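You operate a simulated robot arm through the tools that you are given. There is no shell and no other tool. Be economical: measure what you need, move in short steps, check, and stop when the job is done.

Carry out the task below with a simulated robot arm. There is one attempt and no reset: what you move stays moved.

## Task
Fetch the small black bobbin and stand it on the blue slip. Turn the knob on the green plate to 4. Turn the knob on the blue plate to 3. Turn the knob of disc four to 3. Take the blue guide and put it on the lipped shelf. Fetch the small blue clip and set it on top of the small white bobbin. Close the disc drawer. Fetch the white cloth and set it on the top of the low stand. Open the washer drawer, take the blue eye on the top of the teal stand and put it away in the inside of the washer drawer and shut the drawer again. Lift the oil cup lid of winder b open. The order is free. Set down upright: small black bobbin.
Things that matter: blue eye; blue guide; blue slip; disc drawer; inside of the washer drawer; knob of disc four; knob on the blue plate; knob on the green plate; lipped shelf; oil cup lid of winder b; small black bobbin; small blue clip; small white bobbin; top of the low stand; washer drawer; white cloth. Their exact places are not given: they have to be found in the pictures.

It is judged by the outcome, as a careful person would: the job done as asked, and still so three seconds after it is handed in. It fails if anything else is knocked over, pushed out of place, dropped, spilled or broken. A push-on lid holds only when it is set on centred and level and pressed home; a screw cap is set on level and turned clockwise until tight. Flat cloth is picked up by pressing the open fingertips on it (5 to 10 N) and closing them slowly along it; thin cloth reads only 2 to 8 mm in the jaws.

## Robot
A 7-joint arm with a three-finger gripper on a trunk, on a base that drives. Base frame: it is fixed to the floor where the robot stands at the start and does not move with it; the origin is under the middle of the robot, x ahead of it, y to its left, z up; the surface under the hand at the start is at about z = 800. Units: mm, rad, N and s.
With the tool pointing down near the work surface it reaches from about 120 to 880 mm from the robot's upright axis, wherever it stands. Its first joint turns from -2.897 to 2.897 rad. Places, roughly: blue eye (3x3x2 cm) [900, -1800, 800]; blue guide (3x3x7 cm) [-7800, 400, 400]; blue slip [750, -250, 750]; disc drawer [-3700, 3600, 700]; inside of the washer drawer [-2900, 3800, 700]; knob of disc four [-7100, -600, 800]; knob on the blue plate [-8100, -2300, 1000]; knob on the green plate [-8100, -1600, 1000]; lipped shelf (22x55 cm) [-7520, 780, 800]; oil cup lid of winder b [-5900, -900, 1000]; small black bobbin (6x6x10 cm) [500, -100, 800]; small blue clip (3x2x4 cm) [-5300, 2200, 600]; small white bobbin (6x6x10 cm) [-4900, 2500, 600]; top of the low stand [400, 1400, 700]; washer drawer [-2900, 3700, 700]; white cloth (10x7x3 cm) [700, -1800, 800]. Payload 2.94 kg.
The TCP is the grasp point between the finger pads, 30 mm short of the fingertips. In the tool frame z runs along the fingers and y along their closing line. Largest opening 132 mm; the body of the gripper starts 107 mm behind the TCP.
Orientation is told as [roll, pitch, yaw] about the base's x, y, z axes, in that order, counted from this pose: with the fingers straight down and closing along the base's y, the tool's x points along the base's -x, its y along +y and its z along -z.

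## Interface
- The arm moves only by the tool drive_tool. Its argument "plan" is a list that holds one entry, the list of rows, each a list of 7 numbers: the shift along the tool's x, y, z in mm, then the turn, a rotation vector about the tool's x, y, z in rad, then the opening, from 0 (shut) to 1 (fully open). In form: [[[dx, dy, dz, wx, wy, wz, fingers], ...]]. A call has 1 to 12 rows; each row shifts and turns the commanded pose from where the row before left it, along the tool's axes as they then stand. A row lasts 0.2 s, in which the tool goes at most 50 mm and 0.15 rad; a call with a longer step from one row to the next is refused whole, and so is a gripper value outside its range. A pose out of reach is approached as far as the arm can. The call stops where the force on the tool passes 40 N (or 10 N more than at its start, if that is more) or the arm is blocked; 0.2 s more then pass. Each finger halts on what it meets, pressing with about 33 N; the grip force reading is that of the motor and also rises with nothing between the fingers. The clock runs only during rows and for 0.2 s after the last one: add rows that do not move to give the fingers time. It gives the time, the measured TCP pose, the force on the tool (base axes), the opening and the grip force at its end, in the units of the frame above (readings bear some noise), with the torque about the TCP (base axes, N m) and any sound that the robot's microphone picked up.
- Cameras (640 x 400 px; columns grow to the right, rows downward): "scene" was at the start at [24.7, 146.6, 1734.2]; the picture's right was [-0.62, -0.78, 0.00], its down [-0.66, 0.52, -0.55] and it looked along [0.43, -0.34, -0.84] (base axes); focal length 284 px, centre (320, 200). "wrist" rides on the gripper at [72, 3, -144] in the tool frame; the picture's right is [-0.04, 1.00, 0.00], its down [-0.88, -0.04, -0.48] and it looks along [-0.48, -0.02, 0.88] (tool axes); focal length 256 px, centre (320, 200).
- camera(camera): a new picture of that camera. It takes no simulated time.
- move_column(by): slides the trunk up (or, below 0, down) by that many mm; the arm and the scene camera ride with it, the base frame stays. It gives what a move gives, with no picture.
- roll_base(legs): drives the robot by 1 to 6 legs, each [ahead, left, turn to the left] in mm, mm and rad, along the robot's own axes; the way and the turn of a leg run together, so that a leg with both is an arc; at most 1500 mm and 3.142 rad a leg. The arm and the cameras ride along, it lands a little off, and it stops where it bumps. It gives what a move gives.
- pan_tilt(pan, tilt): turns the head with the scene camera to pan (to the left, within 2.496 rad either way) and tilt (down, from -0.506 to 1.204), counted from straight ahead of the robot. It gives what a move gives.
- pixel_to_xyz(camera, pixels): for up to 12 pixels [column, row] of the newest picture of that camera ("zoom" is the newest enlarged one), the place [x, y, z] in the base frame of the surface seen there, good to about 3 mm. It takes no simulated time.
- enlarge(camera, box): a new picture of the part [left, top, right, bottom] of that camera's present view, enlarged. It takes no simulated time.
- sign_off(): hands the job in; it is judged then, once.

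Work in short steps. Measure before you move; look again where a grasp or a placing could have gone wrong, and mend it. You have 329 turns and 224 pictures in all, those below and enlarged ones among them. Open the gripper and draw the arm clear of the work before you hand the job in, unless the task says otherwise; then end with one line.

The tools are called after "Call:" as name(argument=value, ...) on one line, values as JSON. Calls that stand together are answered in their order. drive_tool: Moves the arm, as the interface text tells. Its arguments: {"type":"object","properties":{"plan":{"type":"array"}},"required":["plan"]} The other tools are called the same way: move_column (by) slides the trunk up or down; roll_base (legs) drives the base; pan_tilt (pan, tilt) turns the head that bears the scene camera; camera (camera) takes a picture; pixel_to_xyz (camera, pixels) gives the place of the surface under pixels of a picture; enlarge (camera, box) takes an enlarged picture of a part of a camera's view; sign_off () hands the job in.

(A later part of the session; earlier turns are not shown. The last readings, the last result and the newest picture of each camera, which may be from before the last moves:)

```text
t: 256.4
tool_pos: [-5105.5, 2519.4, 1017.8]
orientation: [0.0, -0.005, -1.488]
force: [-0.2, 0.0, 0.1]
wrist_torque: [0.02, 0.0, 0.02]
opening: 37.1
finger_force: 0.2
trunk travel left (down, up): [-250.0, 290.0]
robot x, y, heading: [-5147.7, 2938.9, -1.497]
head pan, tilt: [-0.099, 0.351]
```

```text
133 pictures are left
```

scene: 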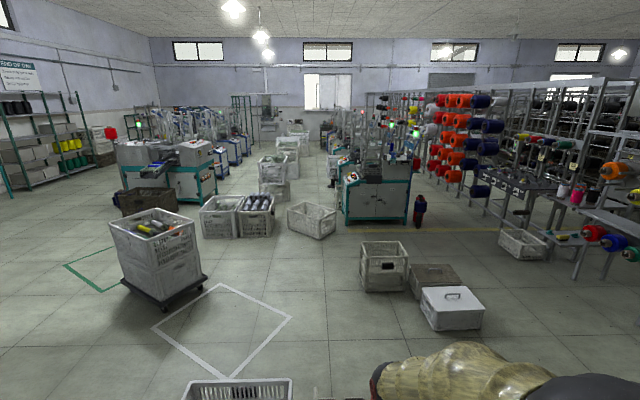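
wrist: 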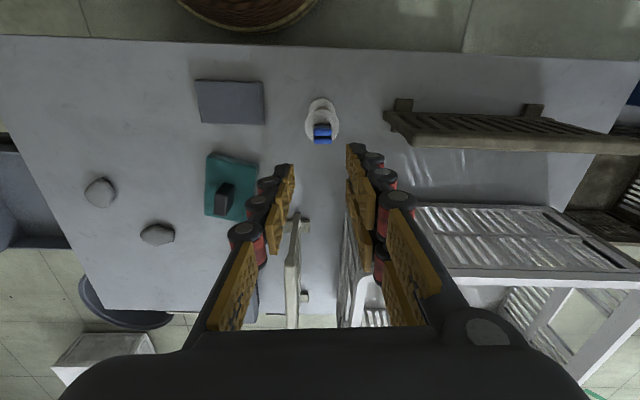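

Measure key places in this view: winder front (375,200), the bobbin frames, shelves, and floor obstacles.

Call:
pixel_to_xyz(camera="scene", pixels=[[345, 215], [405, 220], [375, 170], [420, 220], [500, 190], [525, 250], [580, 210], [610, 210], [620, 240], [385, 270], [455, 310], [312, 225]])

Call:
enlarge(camera="scene", box=[320, 80, 640, 280])

```text
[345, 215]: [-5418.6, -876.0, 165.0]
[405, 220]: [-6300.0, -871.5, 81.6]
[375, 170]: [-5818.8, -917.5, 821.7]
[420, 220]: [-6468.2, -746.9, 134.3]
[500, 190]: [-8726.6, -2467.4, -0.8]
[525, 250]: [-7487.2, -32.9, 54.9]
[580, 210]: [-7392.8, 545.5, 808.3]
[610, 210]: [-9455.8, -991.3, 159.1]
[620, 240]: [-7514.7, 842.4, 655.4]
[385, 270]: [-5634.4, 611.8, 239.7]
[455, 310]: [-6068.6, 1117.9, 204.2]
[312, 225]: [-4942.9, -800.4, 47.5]
```

```text
2.00 times, centred on (480, 180) of scene
```

zoom: 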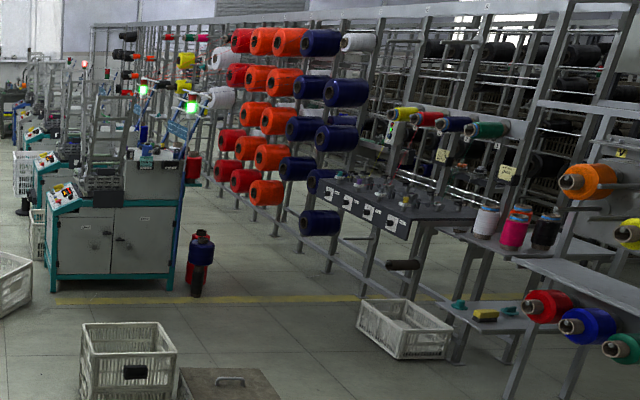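

Plan: drive right (−x) to x≈−6680, then ahead (−y) to y≈850 along the corridor between boxes and creels.

Call:
roll_base(legs=[[0, -1500, -0.07], [1400, 0, 0]])

Call:
pan_tilt(pan=-0.6, tilt=0.6)

Call:
camera(camera="scene")

```text
t: 270.6
tool_pos: [-6603.5, 1041.5, 1019.2]
orientation: [0.0, -0.005, -1.529]
force: [0.2, -0.4, -0.9]
wrist_torque: [-0.01, 0.0, 0.01]
opening: 37.1
finger_force: 0.1
trunk travel left (down, up): [-250.0, 290.0]
robot x, y, heading: [-6630.5, 1459.6, -1.533]
head pan, tilt: [-0.099, 0.351]
```

```text
t: 271.5
tool_pos: [-6602.5, 1043.6, 1018.8]
orientation: [0.001, -0.006, -1.531]
force: [-0.5, 0.5, 0.1]
wrist_torque: [0.02, 0.01, -0.01]
opening: 36.9
finger_force: 0.0
trunk travel left (down, up): [-250.0, 290.0]
robot x, y, heading: [-6628.2, 1463.3, -1.533]
head pan, tilt: [-0.6, 0.6]
```

```text
131 pictures are left
```

scene: 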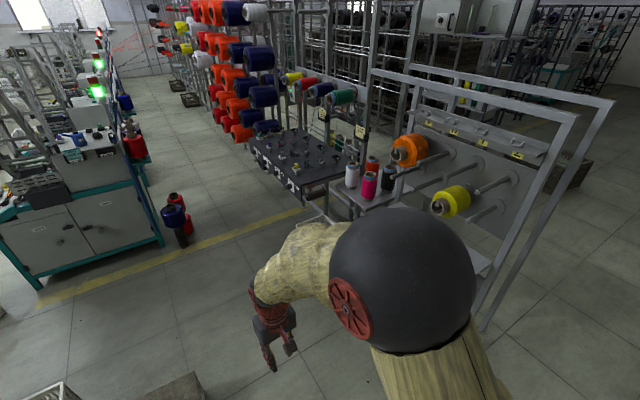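

Zoom in and measure the frame, shelf and table.

Call:
enlarge(camera="scene", box=[330, 60, 620, 260])

Call:
pixel_to_xyz(camera="scene", pixels=[[372, 90], [570, 115], [605, 110], [350, 180], [400, 200], [340, 195], [255, 140], [345, 170], [450, 195], [485, 262], [280, 175], [325, 200]])

```text
2.00 times, centred on (475, 160) of scene
```

zoom: 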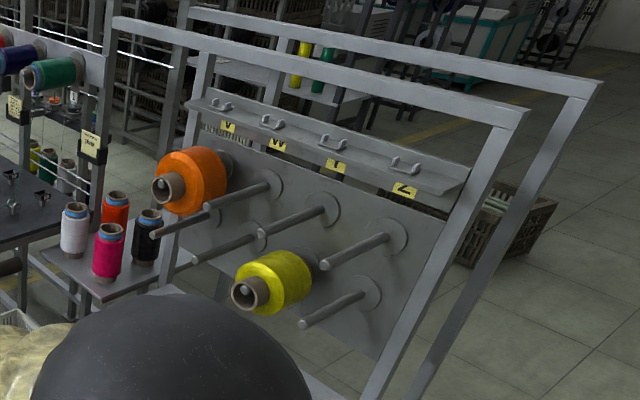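

```text
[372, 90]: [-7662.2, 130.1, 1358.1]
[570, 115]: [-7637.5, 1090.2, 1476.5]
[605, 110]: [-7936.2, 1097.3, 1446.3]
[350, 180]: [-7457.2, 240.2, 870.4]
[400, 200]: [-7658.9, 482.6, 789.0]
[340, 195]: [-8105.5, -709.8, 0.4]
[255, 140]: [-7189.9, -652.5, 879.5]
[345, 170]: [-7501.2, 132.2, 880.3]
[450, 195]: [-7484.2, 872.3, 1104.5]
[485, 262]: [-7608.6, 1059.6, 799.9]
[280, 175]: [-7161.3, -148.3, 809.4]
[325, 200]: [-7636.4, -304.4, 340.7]
```

The lipped shelf is at (−7520,780,≈800) under pegs. Drive to about (−6800,780) and turn to face −x.

Call:
roll_base(legs=[[690, -120, 0], [0, 0, -1.608]])

Call:
pan_tilt(pan=0.3, tilt=0.7)

Call:
camera(camera="scene")

Call:
camera(camera="wrist")

```text
t: 279.3
tool_pos: [-7145.3, 788.0, 1018.4]
orientation: [0.001, -0.006, 3.096]
force: [0.3, 0.0, 0.0]
wrist_torque: [0.03, 0.03, 0.0]
opening: 37.4
finger_force: 0.0
trunk travel left (down, up): [-250.0, 290.0]
robot x, y, heading: [-6725.5, 775.9, 3.089]
head pan, tilt: [-0.6, 0.6]
```

```text
t: 280.5
tool_pos: [-7145.1, 786.8, 1016.7]
orientation: [-0.001, -0.007, 3.094]
force: [-0.3, 0.1, 0.1]
wrist_torque: [0.02, -0.01, 0.0]
opening: 37.0
finger_force: 0.1
trunk travel left (down, up): [-250.0, 290.0]
robot x, y, heading: [-6722.7, 773.4, 3.09]
head pan, tilt: [0.3, 0.7]
```

```text
129 pictures are left
```

scene: 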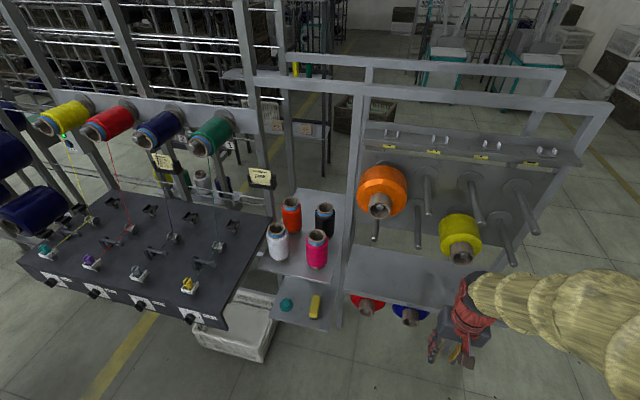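

```text
128 pictures are left
```

wrist: 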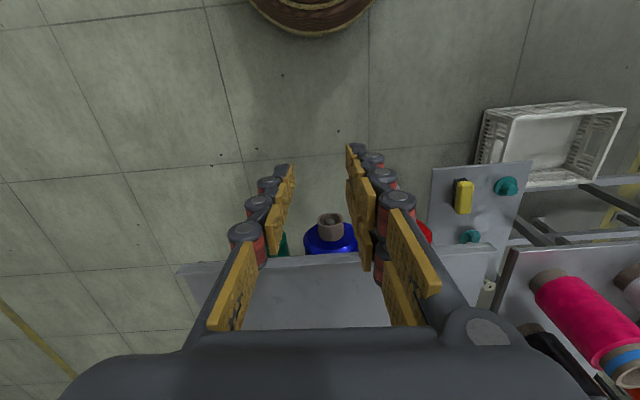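

Zoom in on the lower shelf region near (300,300) and the panel of knobs.

Call:
enlarge(camera="scene", box=[250, 190, 410, 330])

Call:
enlarge(camera="wrist", box=[400, 150, 560, 320])

Call:
enlarge(camera="scene", box=[10, 220, 230, 340])

Call:
pixel_to_xyz(camera="scene", pixels=[[286, 305], [315, 306], [300, 320], [330, 315], [380, 260], [345, 285], [430, 300], [370, 238], [300, 270], [460, 255], [380, 210], [420, 315]])

```text
2.86 times, centred on (330, 260) of scene
```

zoom: 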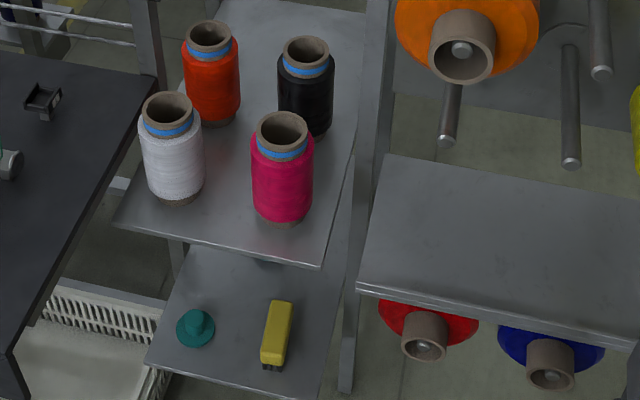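

```text
2.35 times, centred on (480, 235) of wrist
```

zoom: 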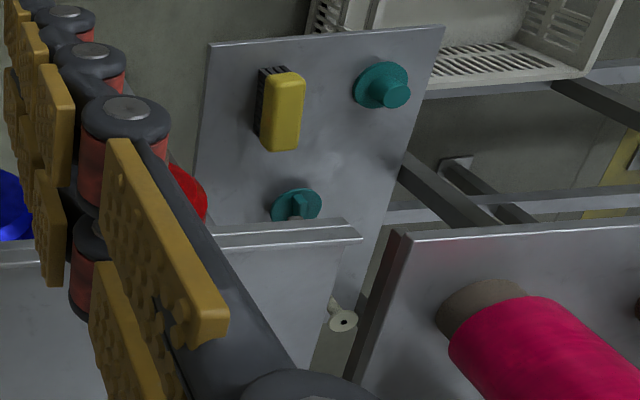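

```text
2.91 times, centred on (120, 280) of scene
```

zoom: 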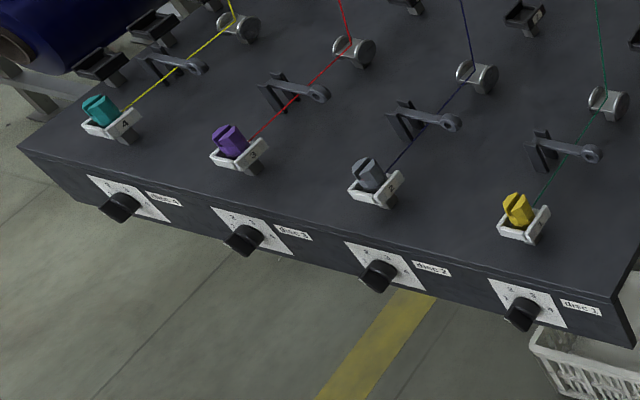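

```text
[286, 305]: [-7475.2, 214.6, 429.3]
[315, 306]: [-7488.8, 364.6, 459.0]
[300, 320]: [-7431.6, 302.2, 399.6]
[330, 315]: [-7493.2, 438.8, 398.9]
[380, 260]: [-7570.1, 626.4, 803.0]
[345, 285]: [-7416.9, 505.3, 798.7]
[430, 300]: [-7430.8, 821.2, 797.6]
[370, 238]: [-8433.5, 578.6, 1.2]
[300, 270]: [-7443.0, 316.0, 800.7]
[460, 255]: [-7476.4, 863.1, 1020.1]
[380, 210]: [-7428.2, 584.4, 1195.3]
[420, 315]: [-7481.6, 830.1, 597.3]
```

Disc 4 is the leftmost knob on the dark panel. The blue guide must be on the lower shelf (z≈400), hidden. I drive left to y≈350 and look beneath with a tilted wrist.

Call:
roll_base(legs=[[0, 420, 0.05]])

Call:
drive_tool(plan=[[[0, 0, 0, 0, -0.15, 0, 0.28], [0, 0, 0, 0, -0.15, 0, 0.28], [0, 0, 0, 0, -0.15, 0, 0.28], [0, 0, 0, 0, -0.15, 0, 0.28], [0, 0, 0, 0, -0.15, 0, 0.28], [0, 0, 0, 0, -0.15, 0, 0.28], [0, 0, 0, 0, -0.15, 0, 0.28], [0, 0, 0, 0, 0, 0, 0.28]]])

Call:
move_column(by=-245)

Call:
camera(camera="wrist")

```text
t: 283.1
tool_pos: [-7157.8, 345.5, 1018.4]
orientation: [0.0, -0.005, -3.142]
force: [-0.4, -0.1, 0.4]
wrist_torque: [0.01, 0.0, 0.01]
opening: 37.1
finger_force: 0.1
trunk travel left (down, up): [-250.0, 290.0]
robot x, y, heading: [-6735.2, 354.0, 3.135]
head pan, tilt: [0.3, 0.7]
```

```text
t: 285.1
tool_pos: [-7177.3, 345.0, 1048.2]
orientation: [0.003, -1.11, -3.142]
force: [0.5, -0.6, 0.1]
wrist_torque: [0.0, -0.02, -0.01]
opening: 37.1
finger_force: 0.1
out of reach, approached as far as the arm can: row 6
trunk travel left (down, up): [-250.0, 290.0]
robot x, y, heading: [-6738.5, 352.2, 3.135]
head pan, tilt: [0.3, 0.7]
stopped in row 8: the arm was blocked; the commanded pose is now the measured one
```

```text
t: 287.7
tool_pos: [-7176.7, 345.5, 803.6]
orientation: [0.002, -1.109, 3.141]
force: [0.6, 0.2, -0.9]
wrist_torque: [-0.02, 0.0, -0.03]
opening: 37.1
finger_force: 0.0
trunk travel left (down, up): [-5.0, 535.0]
robot x, y, heading: [-6736.3, 355.8, 3.129]
head pan, tilt: [0.3, 0.7]
```

```text
124 pictures are left
```

wrist: 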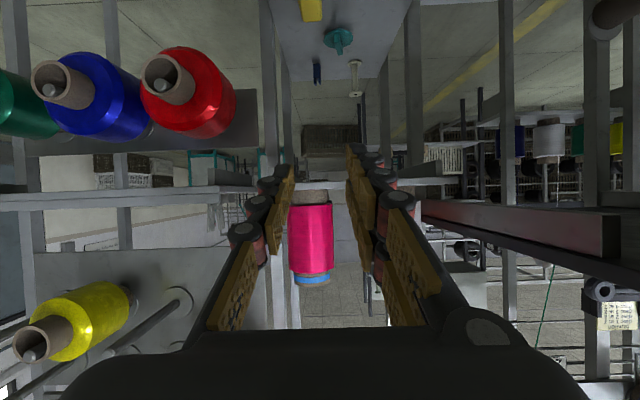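

A blue post at (317,72) and a white one at (355,78) stand at the rear of the lower shelf. Zoom and measure.

Call:
enlarge(camera="wrist", box=[250, 0, 430, 130])

Call:
pixel_to_xyz(camera="wrist", pixels=[[317, 72], [317, 64], [317, 82], [355, 90], [356, 63], [338, 38], [312, 12], [290, 70], [340, 75], [395, 60], [300, 110]])

```text
3.08 times, centred on (340, 65) of wrist
```

zoom: 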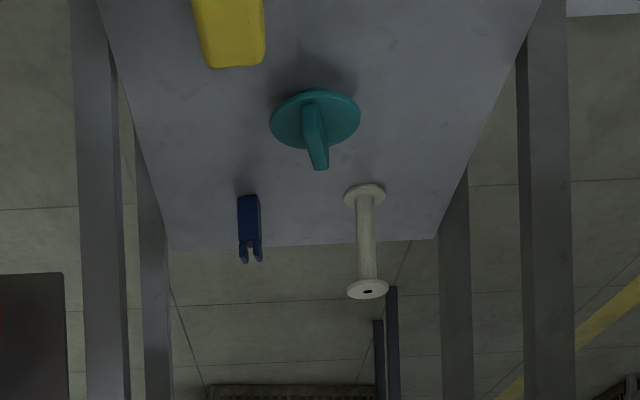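

```text
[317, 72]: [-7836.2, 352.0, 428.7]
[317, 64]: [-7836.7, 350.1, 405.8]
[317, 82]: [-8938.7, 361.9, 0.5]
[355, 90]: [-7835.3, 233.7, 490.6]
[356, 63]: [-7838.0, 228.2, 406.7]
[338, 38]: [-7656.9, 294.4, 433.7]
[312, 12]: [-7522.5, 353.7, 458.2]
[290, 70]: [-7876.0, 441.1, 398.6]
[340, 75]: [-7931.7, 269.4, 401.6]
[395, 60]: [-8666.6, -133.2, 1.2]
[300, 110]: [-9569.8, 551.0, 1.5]
```

The blue guide (a forked post) stands at (−7836,352), z 400–470, near the rear edge of the lower shelf. I look for whether the rear side is accessible.

Call:
move_column(by=245)

Call:
pan_tilt(pan=0, tilt=0.45)

Call:
camera(camera="scene")

Call:
pixel_to_xyz(camera="scene", pixels=[[330, 215], [300, 190], [330, 150], [360, 170], [420, 150], [480, 200], [400, 120], [260, 230]])

```text
t: 290.2
tool_pos: [-7176.4, 346.5, 1048.4]
orientation: [0.001, -1.11, 3.143]
force: [-0.4, -0.4, 0.3]
wrist_torque: [0.01, 0.02, 0.0]
opening: 36.8
finger_force: 0.1
trunk travel left (down, up): [-250.0, 290.0]
robot x, y, heading: [-6735.1, 352.2, 3.139]
head pan, tilt: [0.3, 0.7]
```

```text
t: 291.0
tool_pos: [-7176.7, 345.7, 1048.8]
orientation: [0.002, -1.11, 3.141]
force: [1.5, 0.4, -0.2]
wrist_torque: [0.01, -0.04, 0.02]
opening: 37.0
finger_force: 0.0
trunk travel left (down, up): [-250.0, 290.0]
robot x, y, heading: [-6736.6, 352.3, 3.137]
head pan, tilt: [0.0, 0.45]
```

```text
122 pictures are left
```

scene: 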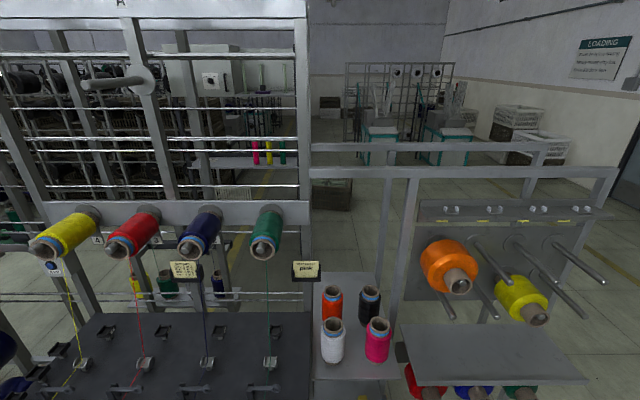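

```text
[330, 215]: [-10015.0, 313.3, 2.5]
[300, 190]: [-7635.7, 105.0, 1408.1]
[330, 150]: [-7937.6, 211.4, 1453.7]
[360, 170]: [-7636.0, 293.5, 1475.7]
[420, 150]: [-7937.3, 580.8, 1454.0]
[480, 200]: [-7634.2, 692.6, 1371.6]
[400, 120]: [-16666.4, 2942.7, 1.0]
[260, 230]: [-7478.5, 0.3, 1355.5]
```

Rear floor is free (a brown crate farther behind at (330,195)). Measure the upper shelf's rear edge and that crate.

Call:
pixel_to_xyz(camera="scene", pixels=[[350, 278], [350, 274], [335, 180], [320, 205], [345, 205], [470, 330], [260, 170], [215, 270], [500, 345], [560, 250], [575, 290], [450, 285]])

Call:
enlarge(camera="scene", box=[300, 180, 620, 400])

```text
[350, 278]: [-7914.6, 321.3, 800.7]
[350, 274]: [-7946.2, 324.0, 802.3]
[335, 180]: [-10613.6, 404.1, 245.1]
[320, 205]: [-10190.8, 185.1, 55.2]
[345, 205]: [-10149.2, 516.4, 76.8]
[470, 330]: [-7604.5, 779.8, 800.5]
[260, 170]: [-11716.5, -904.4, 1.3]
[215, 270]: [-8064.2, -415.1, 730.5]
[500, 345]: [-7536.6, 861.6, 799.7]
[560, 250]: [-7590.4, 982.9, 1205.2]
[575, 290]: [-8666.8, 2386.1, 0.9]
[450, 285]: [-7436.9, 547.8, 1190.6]
```

```text
1.82 times, centred on (460, 290) of scene
```

zoom: 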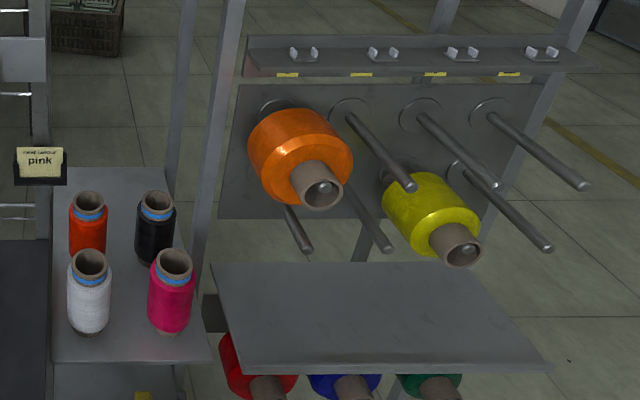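

I go around the +y end of the station to its rear.

Call:
roll_base(legs=[[0, -1400, 0], [1500, 0, 0], [420, 0, 0]])

Call:
pan_tilt(pan=1.5, tilt=0.55)

Call:
camera(camera="scene")

```text
t: 307.5
tool_pos: [-9091.4, 1878.4, 1049.1]
orientation: [0.001, -1.11, 3.109]
force: [0.0, -0.4, 0.0]
wrist_torque: [0.03, 0.02, 0.01]
opening: 37.2
finger_force: 0.2
trunk travel left (down, up): [-250.0, 290.0]
robot x, y, heading: [-8652.6, 1874.0, 3.109]
head pan, tilt: [0.0, 0.45]
```

```text
t: 309.1
tool_pos: [-9092.0, 1877.9, 1049.0]
orientation: [0.002, -1.113, 3.111]
force: [-0.9, -0.6, 0.2]
wrist_torque: [0.0, -0.01, 0.0]
opening: 37.0
finger_force: 0.1
trunk travel left (down, up): [-250.0, 290.0]
robot x, y, heading: [-8650.9, 1873.1, 3.108]
head pan, tilt: [1.499, 0.55]
```

```text
120 pictures are left
```

scene: 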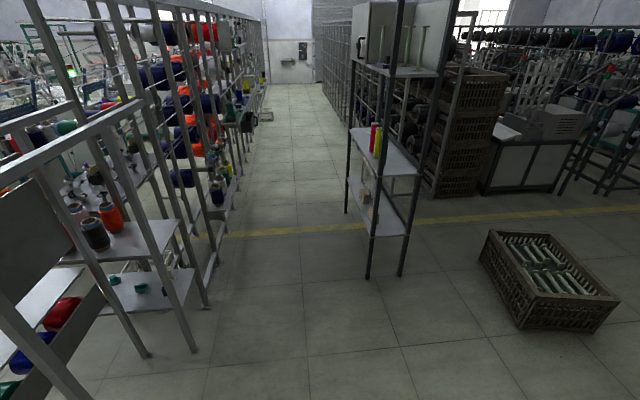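

The rear aisle is visible; measure its width and the lower shelf.

Call:
pixel_to_xyz(camera="scene", pixels=[[368, 275], [402, 272], [195, 350], [150, 355], [208, 305], [185, 275], [240, 160], [350, 190], [140, 288], [500, 310]])

Call:
enlarge(camera="scene", box=[60, 180, 260, 320])

Call:
enlarge(camera="scene", box=[180, 50, 320, 150])

```text
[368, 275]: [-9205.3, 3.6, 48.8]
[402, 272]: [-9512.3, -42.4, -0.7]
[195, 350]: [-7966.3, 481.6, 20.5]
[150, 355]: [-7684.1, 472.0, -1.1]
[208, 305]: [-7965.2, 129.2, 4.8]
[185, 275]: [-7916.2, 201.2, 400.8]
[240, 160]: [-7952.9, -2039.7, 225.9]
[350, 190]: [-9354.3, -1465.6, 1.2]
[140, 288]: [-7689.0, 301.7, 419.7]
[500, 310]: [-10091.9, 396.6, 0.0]
```

```text
2.86 times, centred on (160, 250) of scene
```

zoom: 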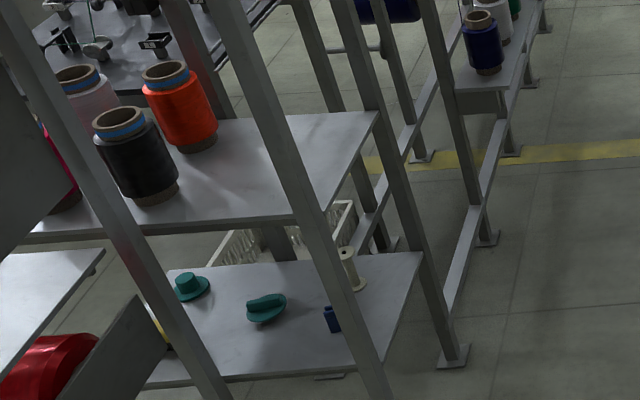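

```text
4.00 times, centred on (250, 100) of scene
```

zoom: 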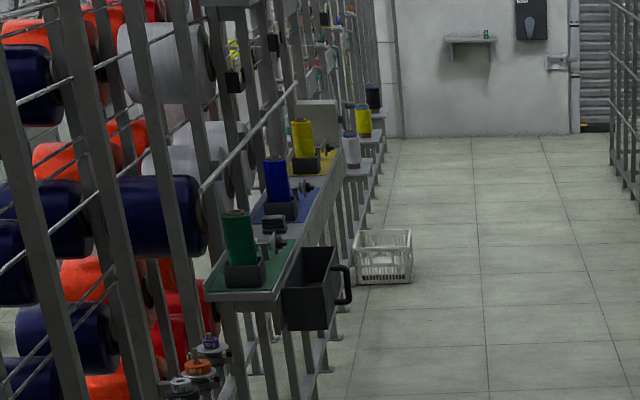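

Guide is reachable from the rear between posts y 129 and 482. Drive −y 1500 and turn around to face +x.

Call:
roll_base(legs=[[0, 1490, 0.03], [0, 0, 3.14]])

Call:
pan_tilt(pan=0, tilt=0.8)

Call:
camera(camera="scene")

```text
t: 323.8
tool_pos: [-8270.8, 312.9, 1049.6]
orientation: [0.001, -1.111, -0.102]
force: [0.5, 0.0, 0.2]
wrist_torque: [0.03, 0.0, -0.02]
opening: 37.2
finger_force: 0.2
trunk travel left (down, up): [-250.0, 290.0]
robot x, y, heading: [-8707.3, 348.4, -0.105]
head pan, tilt: [1.499, 0.55]
```

```text
t: 325.4
tool_pos: [-8268.0, 314.0, 1048.6]
orientation: [0.003, -1.111, -0.102]
force: [0.3, 0.8, 0.0]
wrist_torque: [-0.02, 0.03, -0.01]
opening: 37.0
finger_force: 0.0
trunk travel left (down, up): [-250.0, 290.0]
robot x, y, heading: [-8707.3, 348.3, -0.109]
head pan, tilt: [0.0, 0.799]
```

```text
117 pictures are left
```

scene: 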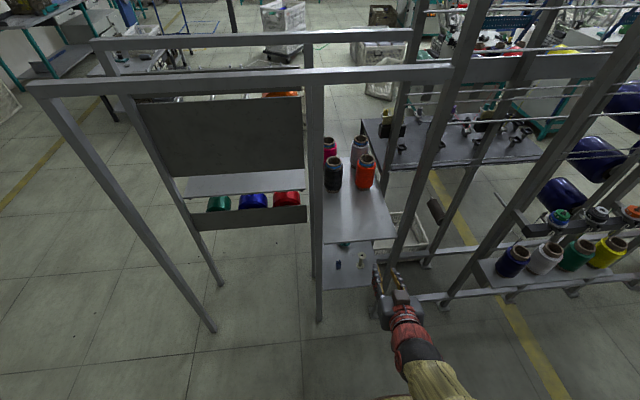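

Straighten the heading and come a bit nearer, then lower the trunk.

Call:
roll_base(legs=[[0, 0, 0.107], [150, 0, 0]])

Call:
move_column(by=-245)

Call:
camera(camera="wrist")

```text
t: 327.3
tool_pos: [-8123.0, 361.0, 1048.9]
orientation: [0.001, -1.112, 0.007]
force: [0.6, 0.1, -0.1]
wrist_torque: [0.01, 0.02, -0.02]
opening: 36.8
finger_force: 0.1
trunk travel left (down, up): [-250.0, 290.0]
robot x, y, heading: [-8561.6, 349.6, 0.001]
head pan, tilt: [0.0, 0.799]
```

```text
t: 329.9
tool_pos: [-8123.6, 359.8, 805.0]
orientation: [0.002, -1.11, 0.005]
force: [-0.1, 0.4, -0.6]
wrist_torque: [0.0, -0.01, -0.01]
opening: 36.8
finger_force: 0.1
trunk travel left (down, up): [-5.0, 535.0]
robot x, y, heading: [-8564.3, 347.9, 0.002]
head pan, tilt: [0.0, 0.799]
```

```text
116 pictures are left
```

wrist: 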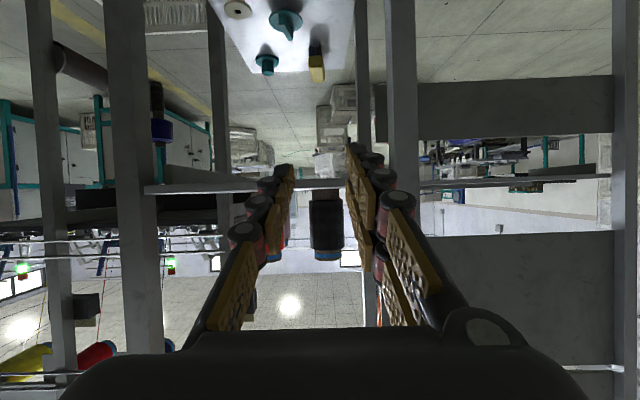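

Lower the hand ~260 mm (tool x/z mix) for a look at the lower shelf.

Call:
drive_tool(plan=[[[40.3, 0, 20, 0, 0, 0, 0.4], [40.3, 0, 20, 0, 0, 0, 0.4], [40.3, 0, 20, 0, 0, 0, 0.4], [40.3, 0, 20, 0, 0, 0, 0.4], [40.3, 0, 20, 0, 0, 0, 0.4], [27, 0, 13, 0, 0, 0, 0.4], [0, 0, 0, 0, 0, 0, 0.4]]])

Call:
camera(camera="wrist")

```text
t: 331.5
tool_pos: [-8112.0, 359.0, 552.1]
orientation: [0.003, -1.133, 0.001]
force: [0.8, -0.1, -0.5]
wrist_torque: [-0.05, 0.02, 0.0]
opening: 53.2
finger_force: 0.1
trunk travel left (down, up): [-5.0, 535.0]
robot x, y, heading: [-8565.1, 347.4, -0.003]
head pan, tilt: [0.0, 0.799]
```

```text
115 pictures are left
```

wrist: 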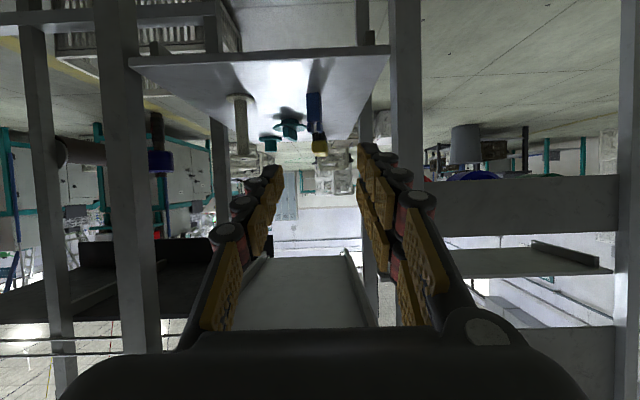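

Guide visible at (314,112). Zoom and measure.

Call:
enlarge(camera="wrist", box=[260, 60, 370, 150])

Call:
pixel_to_xyz(camera="wrist", pixels=[[314, 105], [314, 98], [314, 118], [309, 105], [318, 105], [240, 120], [312, 125], [385, 60], [398, 100]])

```text
4.44 times, centred on (315, 105) of wrist
```

zoom: 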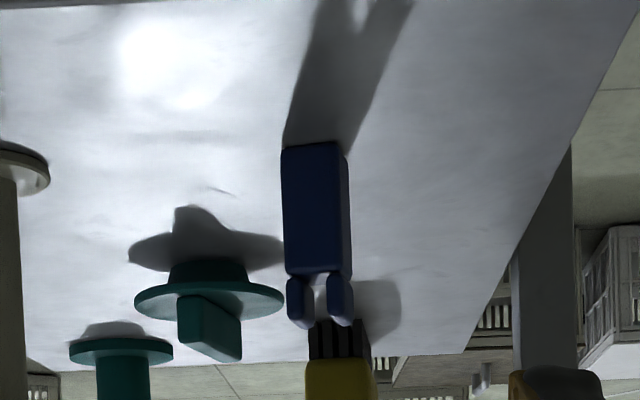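

```text
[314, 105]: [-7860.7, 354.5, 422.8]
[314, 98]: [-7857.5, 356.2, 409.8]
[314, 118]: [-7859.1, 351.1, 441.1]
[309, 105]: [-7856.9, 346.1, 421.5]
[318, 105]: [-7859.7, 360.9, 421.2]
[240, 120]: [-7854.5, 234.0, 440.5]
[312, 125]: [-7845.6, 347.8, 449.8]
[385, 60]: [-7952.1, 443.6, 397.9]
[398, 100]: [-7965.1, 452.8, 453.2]
```

Guide centre ≈(−7848,353), 21 mm wide, top ≈465. Advance to a pre-grasp 100 mm short along the tool axis.

Call:
drive_tool(plan=[[[-2, -1.2, 37, 0, 0, 0, 0.4], [-2, -1.2, 37, 0, 0, 0, 0.4], [-2, -1.2, 37, 0, 0, 0, 0.4], [-2, -1.2, 37, 0, 0, 0, 0.4], [-2, -1.2, 38, 0, 0, 0, 0.4], [0, 0, 0, 0, 0, 0, 0.4]]])

Call:
camera(camera="wrist")

```text
t: 332.9
tool_pos: [-7951.6, 353.1, 475.0]
orientation: [0.002, -1.111, 0.004]
force: [1.5, 0.4, -0.3]
wrist_torque: [-0.02, 0.0, -0.05]
opening: 52.7
finger_force: 0.1
trunk travel left (down, up): [-5.0, 535.0]
robot x, y, heading: [-8565.8, 349.7, -0.001]
head pan, tilt: [0.0, 0.799]
```

```text
113 pictures are left
```

wrist: 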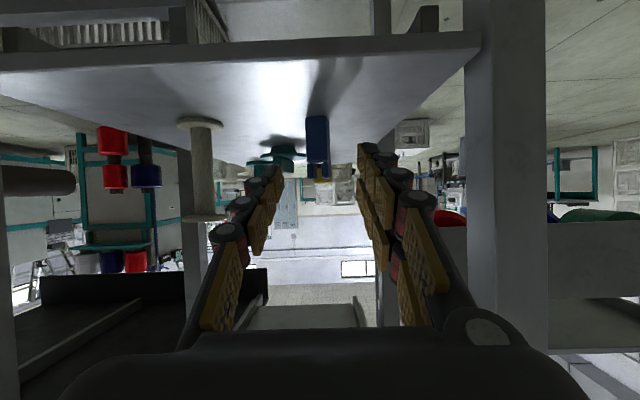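

Advance the last ~108 mm with slight drop, in two stages.

Call:
drive_tool(plan=[[[-4, -2, 30, 0, 0, 0, 0.4], [-5, 0, 30, 0, 0, 0, 0.4], [0, 0, 0, 0, 0, 0, 0.4]]])

Call:
camera(camera="wrist")

```text
t: 333.7
tool_pos: [-7894.7, 352.7, 458.0]
orientation: [0.004, -1.111, 0.004]
force: [-0.1, 0.2, 0.6]
wrist_torque: [0.02, 0.0, 0.02]
opening: 52.6
finger_force: 0.2
trunk travel left (down, up): [-5.0, 535.0]
robot x, y, heading: [-8563.2, 349.7, -0.004]
head pan, tilt: [0.0, 0.799]
```

```text
112 pictures are left
```

wrist: 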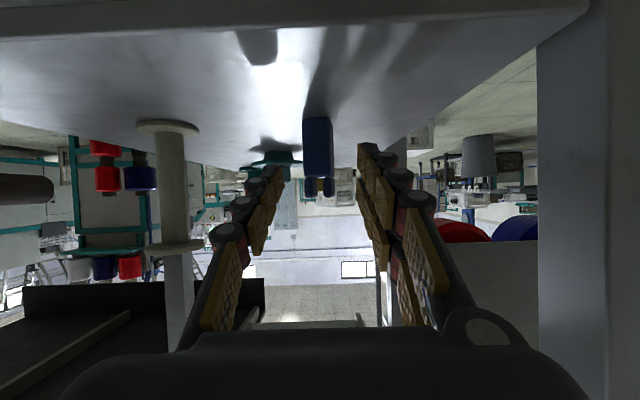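

Centred. Advance 50 mm and close.

Call:
drive_tool(plan=[[[-2, 0, 25, 0, 0, 0, 0.4], [-2.5, 0, 25, 0, 0, 0, 0.4], [0, 0, 0, 0, 0, 0, 0.3], [0, 0, 0, 0, 0, 0, 0.18], [0, 0, 0, 0, 0, 0, 0.1], [0, 0, 0, 0, 0, 0, 0.08], [0, 0, 0, 0, 0, 0, 0.08]]])

Call:
camera(camera="wrist")

```text
t: 335.3
tool_pos: [-7848.3, 352.9, 438.5]
orientation: [0.003, -1.11, 0.003]
force: [0.5, 0.0, -0.1]
wrist_torque: [0.03, -0.02, -0.02]
opening: 20.2
finger_force: 33.3
trunk travel left (down, up): [-5.0, 535.0]
robot x, y, heading: [-8562.7, 349.0, 0.002]
head pan, tilt: [0.0, 0.799]
```

```text
111 pictures are left
```

wrist: 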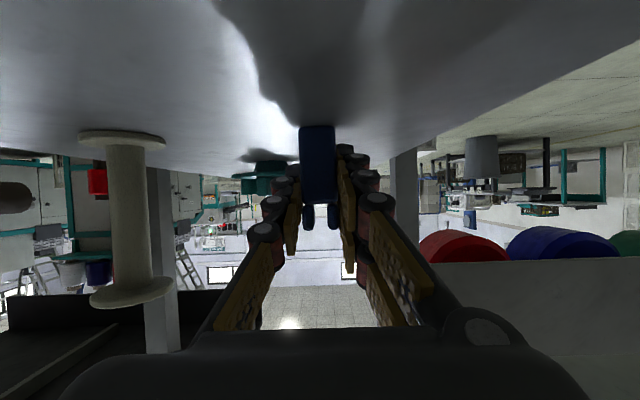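

Gripped (20 mm). Lift 40 mm, then withdraw straight back.

Call:
drive_tool(plan=[[[-18, 0, -9, 0, 0, 0, 0.08], [-18, 0, -9, 0, 0, 0, 0.08], [20, 0, -40.3, 0, 0, 0, 0.08], [20, 0, -40.3, 0, 0, 0, 0.08], [20, 0, -40.3, 0, 0, 0, 0.08], [20, 0, -40.3, 0, 0, 0, 0.08], [20, 0, -40.3, 0, 0, 0, 0.08], [0, 0, 0, 0, 0, 0, 0.08]]])

Call:
camera(camera="wrist")

```text
t: 337.1
tool_pos: [-8071.1, 351.3, 479.4]
orientation: [0.002, -1.111, 0.005]
force: [0.2, 0.3, -0.6]
wrist_torque: [0.02, -0.04, 0.0]
opening: 20.1
finger_force: 33.2
trunk travel left (down, up): [-5.0, 535.0]
robot x, y, heading: [-8565.8, 349.6, -0.001]
head pan, tilt: [0.0, 0.799]
```

```text
110 pictures are left
```

wrist: 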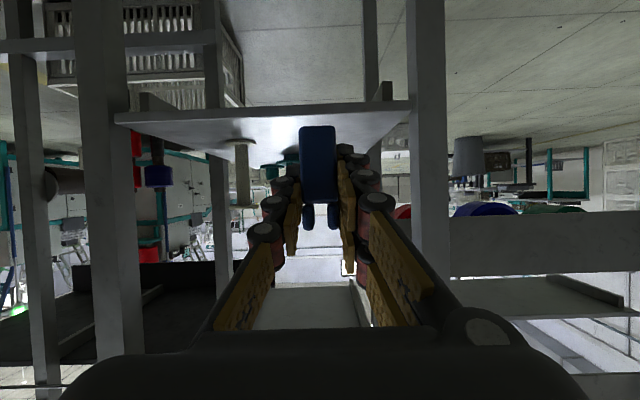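

Guide secured. Raise the trunk and drive back around to the front side.

Call:
move_column(by=245)

Call:
roll_base(legs=[[-100, 0, 0], [0, 1500, 0], [1500, 0, 0], [430, 0, 0], [0, -1020, 0], [0, 0, 3.14]])

Call:
pan_tilt(pan=-0.05, tilt=0.6)

Call:
camera(camera="scene")

```text
t: 339.6
tool_pos: [-8071.2, 350.2, 723.7]
orientation: [0.001, -1.11, 0.006]
force: [0.2, 0.2, 0.1]
wrist_torque: [-0.01, -0.02, 0.01]
opening: 20.3
finger_force: 33.1
trunk travel left (down, up): [-250.0, 290.0]
robot x, y, heading: [-8567.4, 348.6, 0.005]
head pan, tilt: [0.0, 0.799]
```

```text
t: 369.1
tool_pos: [-7252.2, 785.5, 724.5]
orientation: [0.002, -1.113, 3.023]
force: [-0.6, -0.2, -0.4]
wrist_torque: [0.04, 0.0, 0.0]
opening: 20.2
finger_force: 33.1
trunk travel left (down, up): [-250.0, 290.0]
robot x, y, heading: [-6761.9, 725.8, 3.019]
head pan, tilt: [0.0, 0.799]
```

```text
t: 369.8
tool_pos: [-7252.8, 785.7, 723.6]
orientation: [0.002, -1.112, 3.022]
force: [0.6, 0.7, -0.7]
wrist_torque: [0.02, -0.01, 0.0]
opening: 20.2
finger_force: 33.2
trunk travel left (down, up): [-250.0, 290.0]
robot x, y, heading: [-6758.9, 725.8, 3.023]
head pan, tilt: [-0.051, 0.6]
```

```text
109 pictures are left
```

scene: 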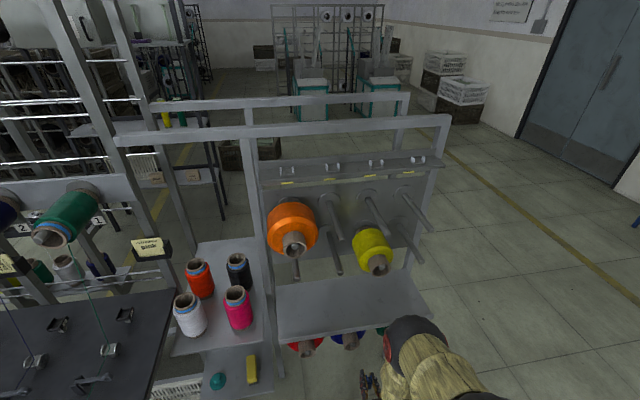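

Back at the front, guide held. Measure shelf, pegs and spools for placing.

Call:
enlarge(camera="scene", box=[250, 170, 450, 350])

Call:
pixel_to_xyz(camera="scene", pixels=[[280, 340], [350, 328], [420, 315], [378, 272], [376, 265], [295, 245], [296, 278], [338, 272], [342, 237], [418, 262], [386, 234], [330, 310]])

```text
2.22 times, centred on (350, 260) of scene
```

zoom: 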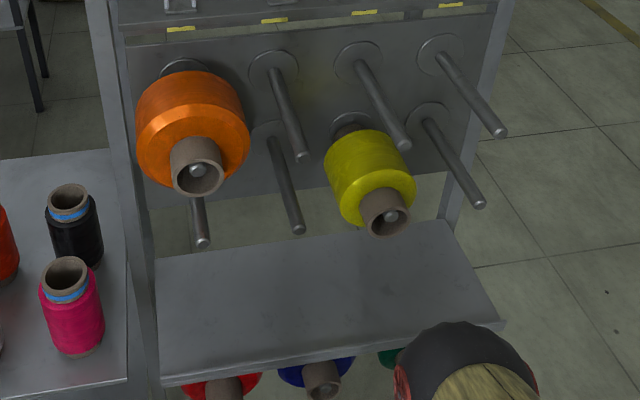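

```text
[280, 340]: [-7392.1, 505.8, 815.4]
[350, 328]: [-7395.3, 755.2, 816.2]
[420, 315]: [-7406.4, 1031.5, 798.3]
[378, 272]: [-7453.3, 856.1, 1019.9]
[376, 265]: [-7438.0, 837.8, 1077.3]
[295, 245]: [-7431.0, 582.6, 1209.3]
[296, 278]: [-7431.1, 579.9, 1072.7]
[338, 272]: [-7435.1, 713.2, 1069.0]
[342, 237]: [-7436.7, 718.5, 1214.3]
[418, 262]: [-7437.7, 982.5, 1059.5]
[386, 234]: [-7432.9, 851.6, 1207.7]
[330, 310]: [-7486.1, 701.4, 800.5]
```

Lip top z≈816 at x≈−7393, surface 800, lower pegs at z≈1069. Raise to z≈900 then move to (−7460,720).

Call:
drive_tool(plan=[[[-39.4, 0, -19.5, 0, 0, 0, 0.08], [-39.4, 0, -19.5, 0, 0, 0, 0.08], [-39.4, 0, -19.5, 0, 0, 0, 0.08], [-39.4, 0, -19.5, 0, 0, 0, 0.08], [-17.6, 18, 35.6, 0, 0, 0, 0.08], [-17.6, 18, 35.6, 0, 0, 0, 0.08], [-17.6, 18, 35.6, 0, 0, 0, 0.08], [-17.6, 18, 35.6, 0, 0, 0, 0.08], [-17.6, 18, 35.6, 0, 0, 0, 0.08], [0, 0, 0, 0, 0, 0, 0.08]]])

Call:
camera(camera="wrist")

Call:
camera(camera="scene")

```text
t: 372.0
tool_pos: [-7457.9, 718.5, 900.0]
orientation: [0.001, -1.109, 3.026]
force: [-0.2, -0.1, -0.5]
wrist_torque: [-0.01, -0.03, -0.01]
opening: 20.4
finger_force: 33.6
trunk travel left (down, up): [-250.0, 290.0]
robot x, y, heading: [-6764.5, 727.5, 3.017]
head pan, tilt: [-0.051, 0.6]
```

```text
107 pictures are left
```

wrist: 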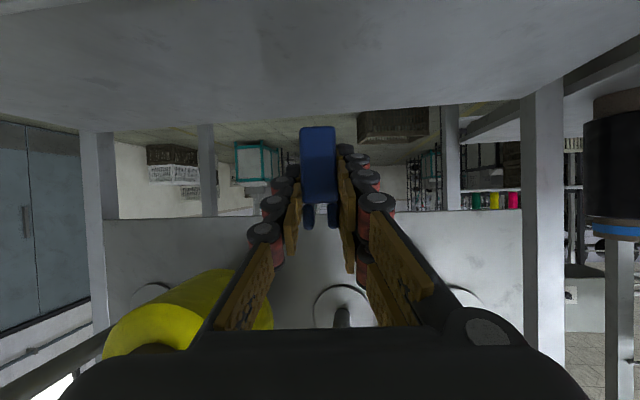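

```text
106 pictures are left
```

scene: 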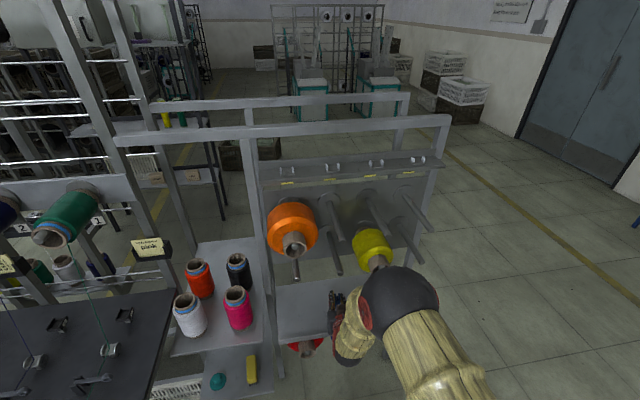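

Clear. Lower 58 mm then creep to contact.

Call:
drive_tool(plan=[[[27, 0, 13.3, 0, 0, 0, 0.08], [18, 0, 8.9, 0, 0, 0, 0.08], [5.4, 0, 2.7, 0, 0, 0, 0.08], [0.9, 0, 0.45, 0, 0, 0, 0.08], [0.9, 0, 0.45, 0, 0, 0, 0.08], [0, 0, 0, 0, 0, 0, 0.08]]])

```text
t: 373.4
tool_pos: [-7459.6, 718.5, 840.2]
orientation: [0.002, -1.11, 3.024]
force: [0.0, -0.6, -0.4]
wrist_torque: [-0.02, 0.0, -0.02]
opening: 20.1
finger_force: 32.8
trunk travel left (down, up): [-250.0, 290.0]
robot x, y, heading: [-6764.1, 729.5, 3.02]
head pan, tilt: [-0.051, 0.6]
```

Call:
drive_tool(plan=[[[0.9, 0, 0.45, 0, 0, 0, 0.08], [0.9, 0, 0.45, 0, 0, 0, 0.08], [0, 0, 0, 0, 0, 0, 0.08]]])

```text
t: 374.2
tool_pos: [-7459.8, 720.1, 840.3]
orientation: [0.001, -1.111, 3.023]
force: [0.0, -0.7, 3.7]
wrist_torque: [-0.06, -0.04, 0.02]
opening: 20.2
finger_force: 33.1
trunk travel left (down, up): [-250.0, 290.0]
robot x, y, heading: [-6760.9, 729.0, 3.017]
head pan, tilt: [-0.051, 0.6]
```

Contact. Open and withdraw along the tool axis.

Call:
drive_tool(plan=[[[0, 0, 0, 0, 0, 0, 0.14], [0, 0, 0, 0, 0, 0, 0.2], [0, 0, 0, 0, 0, 0, 0.3], [0, 0, 0, 0, 0, 0, 0.36], [0, 0, 0, 0, 0, 0, 0.36], [0, 0, -25, 0, 0, 0, 0.36], [0, 0, -45, 0, 0, 0, 0.36], [0, 0, -45, 0, 0, 0, 0.36], [0, 0, -45, 0, 0, 0, 0.36], [0, 0, 0, 0, 0, 0, 0.36]]])

Call:
camera(camera="wrist")

```text
t: 376.4
tool_pos: [-7313.5, 706.0, 912.2]
orientation: [0.002, -1.111, 3.024]
force: [-0.5, -0.1, 0.5]
wrist_torque: [0.01, -0.02, 0.01]
opening: 47.6
finger_force: 0.1
trunk travel left (down, up): [-250.0, 290.0]
robot x, y, heading: [-6763.1, 727.6, 3.023]
head pan, tilt: [-0.051, 0.6]
```

```text
105 pictures are left
```

wrist: 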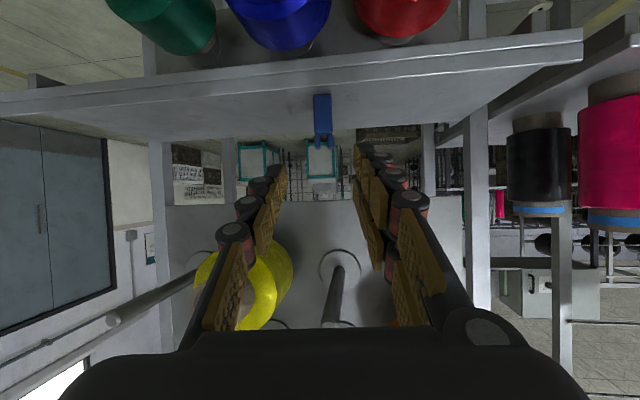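

The guide stands on the lipped shelf. Now look toward disc panel and the floor around it.

Call:
pan_tilt(pan=0.85, tilt=0.6)

Call:
camera(camera="scene")

```text
t: 377.6
tool_pos: [-7314.0, 707.1, 911.9]
orientation: [0.001, -1.112, 3.025]
force: [0.0, -0.4, 0.4]
wrist_torque: [0.01, -0.01, 0.01]
opening: 47.3
finger_force: 0.1
trunk travel left (down, up): [-250.0, 290.0]
robot x, y, heading: [-6765.6, 727.3, 3.023]
head pan, tilt: [0.85, 0.6]
```

```text
104 pictures are left
```

scene: 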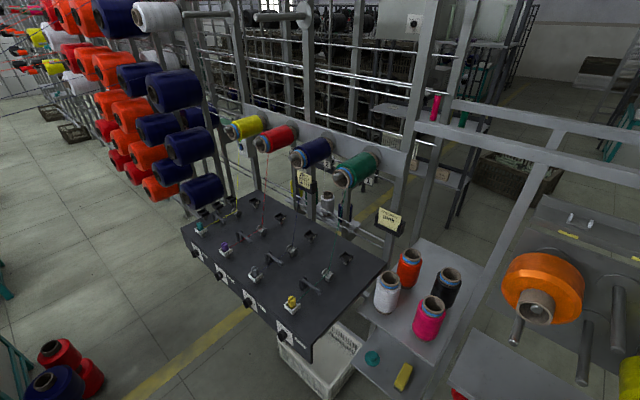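

Measure knobs, panel corners and the floor spools; zoom on the knobs.

Call:
pixel_to_xyz(camera="scene", pixels=[[197, 250], [218, 273], [248, 300], [282, 335], [183, 232], [180, 245], [310, 348], [70, 350], [98, 375], [30, 400], [335, 390], [240, 195]])

Call:
enlarge(camera="scene", box=[170, 210, 330, 360])

```text
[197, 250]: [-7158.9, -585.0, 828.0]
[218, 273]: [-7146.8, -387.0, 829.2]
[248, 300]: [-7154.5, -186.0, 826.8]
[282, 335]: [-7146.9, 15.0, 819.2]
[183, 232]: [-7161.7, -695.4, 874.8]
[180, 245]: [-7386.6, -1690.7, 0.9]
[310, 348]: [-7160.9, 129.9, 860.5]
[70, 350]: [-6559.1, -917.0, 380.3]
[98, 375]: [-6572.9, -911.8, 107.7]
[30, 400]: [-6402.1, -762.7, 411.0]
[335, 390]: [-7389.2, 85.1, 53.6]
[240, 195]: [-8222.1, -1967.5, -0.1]
```

```text
2.67 times, centred on (250, 285) of scene
```

zoom: 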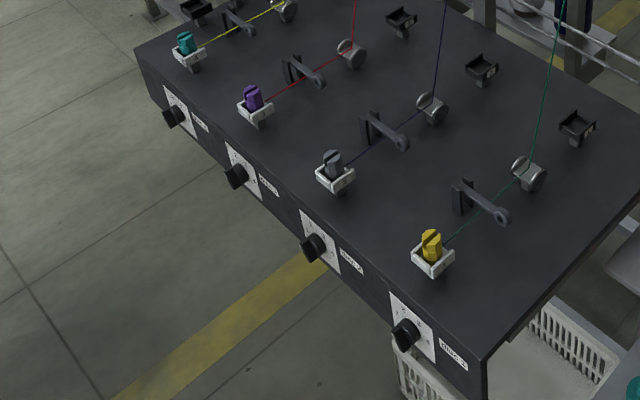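

Disc 4's knob is at about (−7155,−585,826). I retract the arm and drive to about (−6610,−420).

Call:
drive_tool(plan=[[[18, 0, -36, 0, 0, 0, 0.3], [18, 0, -36, 0, 0, 0, 0.3], [18, 0, -36, 0, 0, 0, 0.3], [0, 0, 0, 0, 0, 0, 0.3]]])

Call:
roll_base(legs=[[-160, 0, 0.118], [0, 1140, 0]])

Call:
pan_tilt(pan=0.2, tilt=0.8)

Call:
camera(camera="scene")

Call:
camera(camera="wrist")

```text
t: 378.6
tool_pos: [-7194.0, 683.8, 910.1]
orientation: [0.003, -1.111, 3.024]
force: [0.3, -0.4, -0.3]
wrist_torque: [0.02, -0.04, -0.03]
opening: 39.6
finger_force: 0.0
trunk travel left (down, up): [-250.0, 290.0]
robot x, y, heading: [-6764.6, 725.1, 3.022]
head pan, tilt: [0.85, 0.6]
```

```text
t: 385.3
tool_pos: [-7067.5, -457.8, 910.5]
orientation: [0.002, -1.111, 3.084]
force: [0.2, 0.1, -0.2]
wrist_torque: [0.0, 0.03, 0.0]
opening: 39.6
finger_force: 0.0
trunk travel left (down, up): [-250.0, 290.0]
robot x, y, heading: [-6640.6, -390.9, 3.074]
head pan, tilt: [0.85, 0.6]
```

```text
t: 386.4
tool_pos: [-7068.5, -459.2, 910.2]
orientation: [0.001, -1.111, 3.084]
force: [0.5, -0.4, 0.1]
wrist_torque: [0.04, 0.0, 0.0]
opening: 39.7
finger_force: 0.0
trunk travel left (down, up): [-250.0, 290.0]
robot x, y, heading: [-6641.5, -389.7, 3.078]
head pan, tilt: [0.201, 0.799]
```

```text
102 pictures are left
```

scene: 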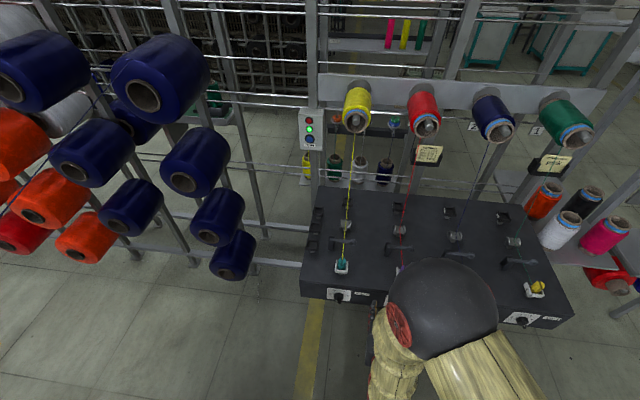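

```text
101 pictures are left
```

wrist: 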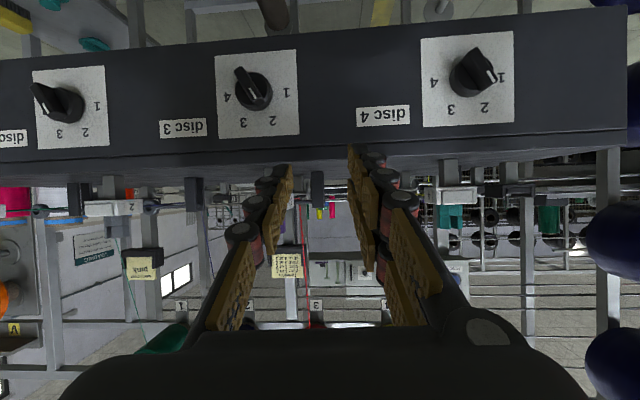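

Wrist camera sees the disc 4 knob at (470,75), image upside down. Zoom.

Call:
enlarge(camera="wrist", box=[410, 20, 530, 140])

Call:
pixel_to_xyz(camera="wrist", pixels=[[472, 76], [430, 40], [510, 35], [430, 122], [510, 120], [490, 65], [456, 86]])

```text
3.33 times, centred on (470, 80) of wrist
```

zoom: 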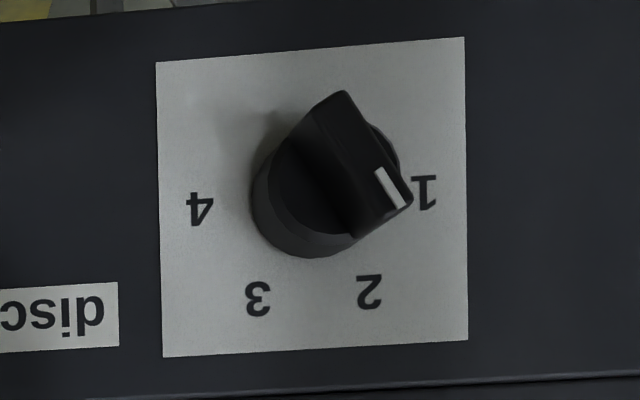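

```text
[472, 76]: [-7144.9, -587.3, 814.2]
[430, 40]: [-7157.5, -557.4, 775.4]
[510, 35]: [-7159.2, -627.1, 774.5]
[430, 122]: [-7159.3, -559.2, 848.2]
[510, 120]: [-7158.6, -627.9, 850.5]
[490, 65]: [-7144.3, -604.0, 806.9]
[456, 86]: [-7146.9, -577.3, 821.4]
```

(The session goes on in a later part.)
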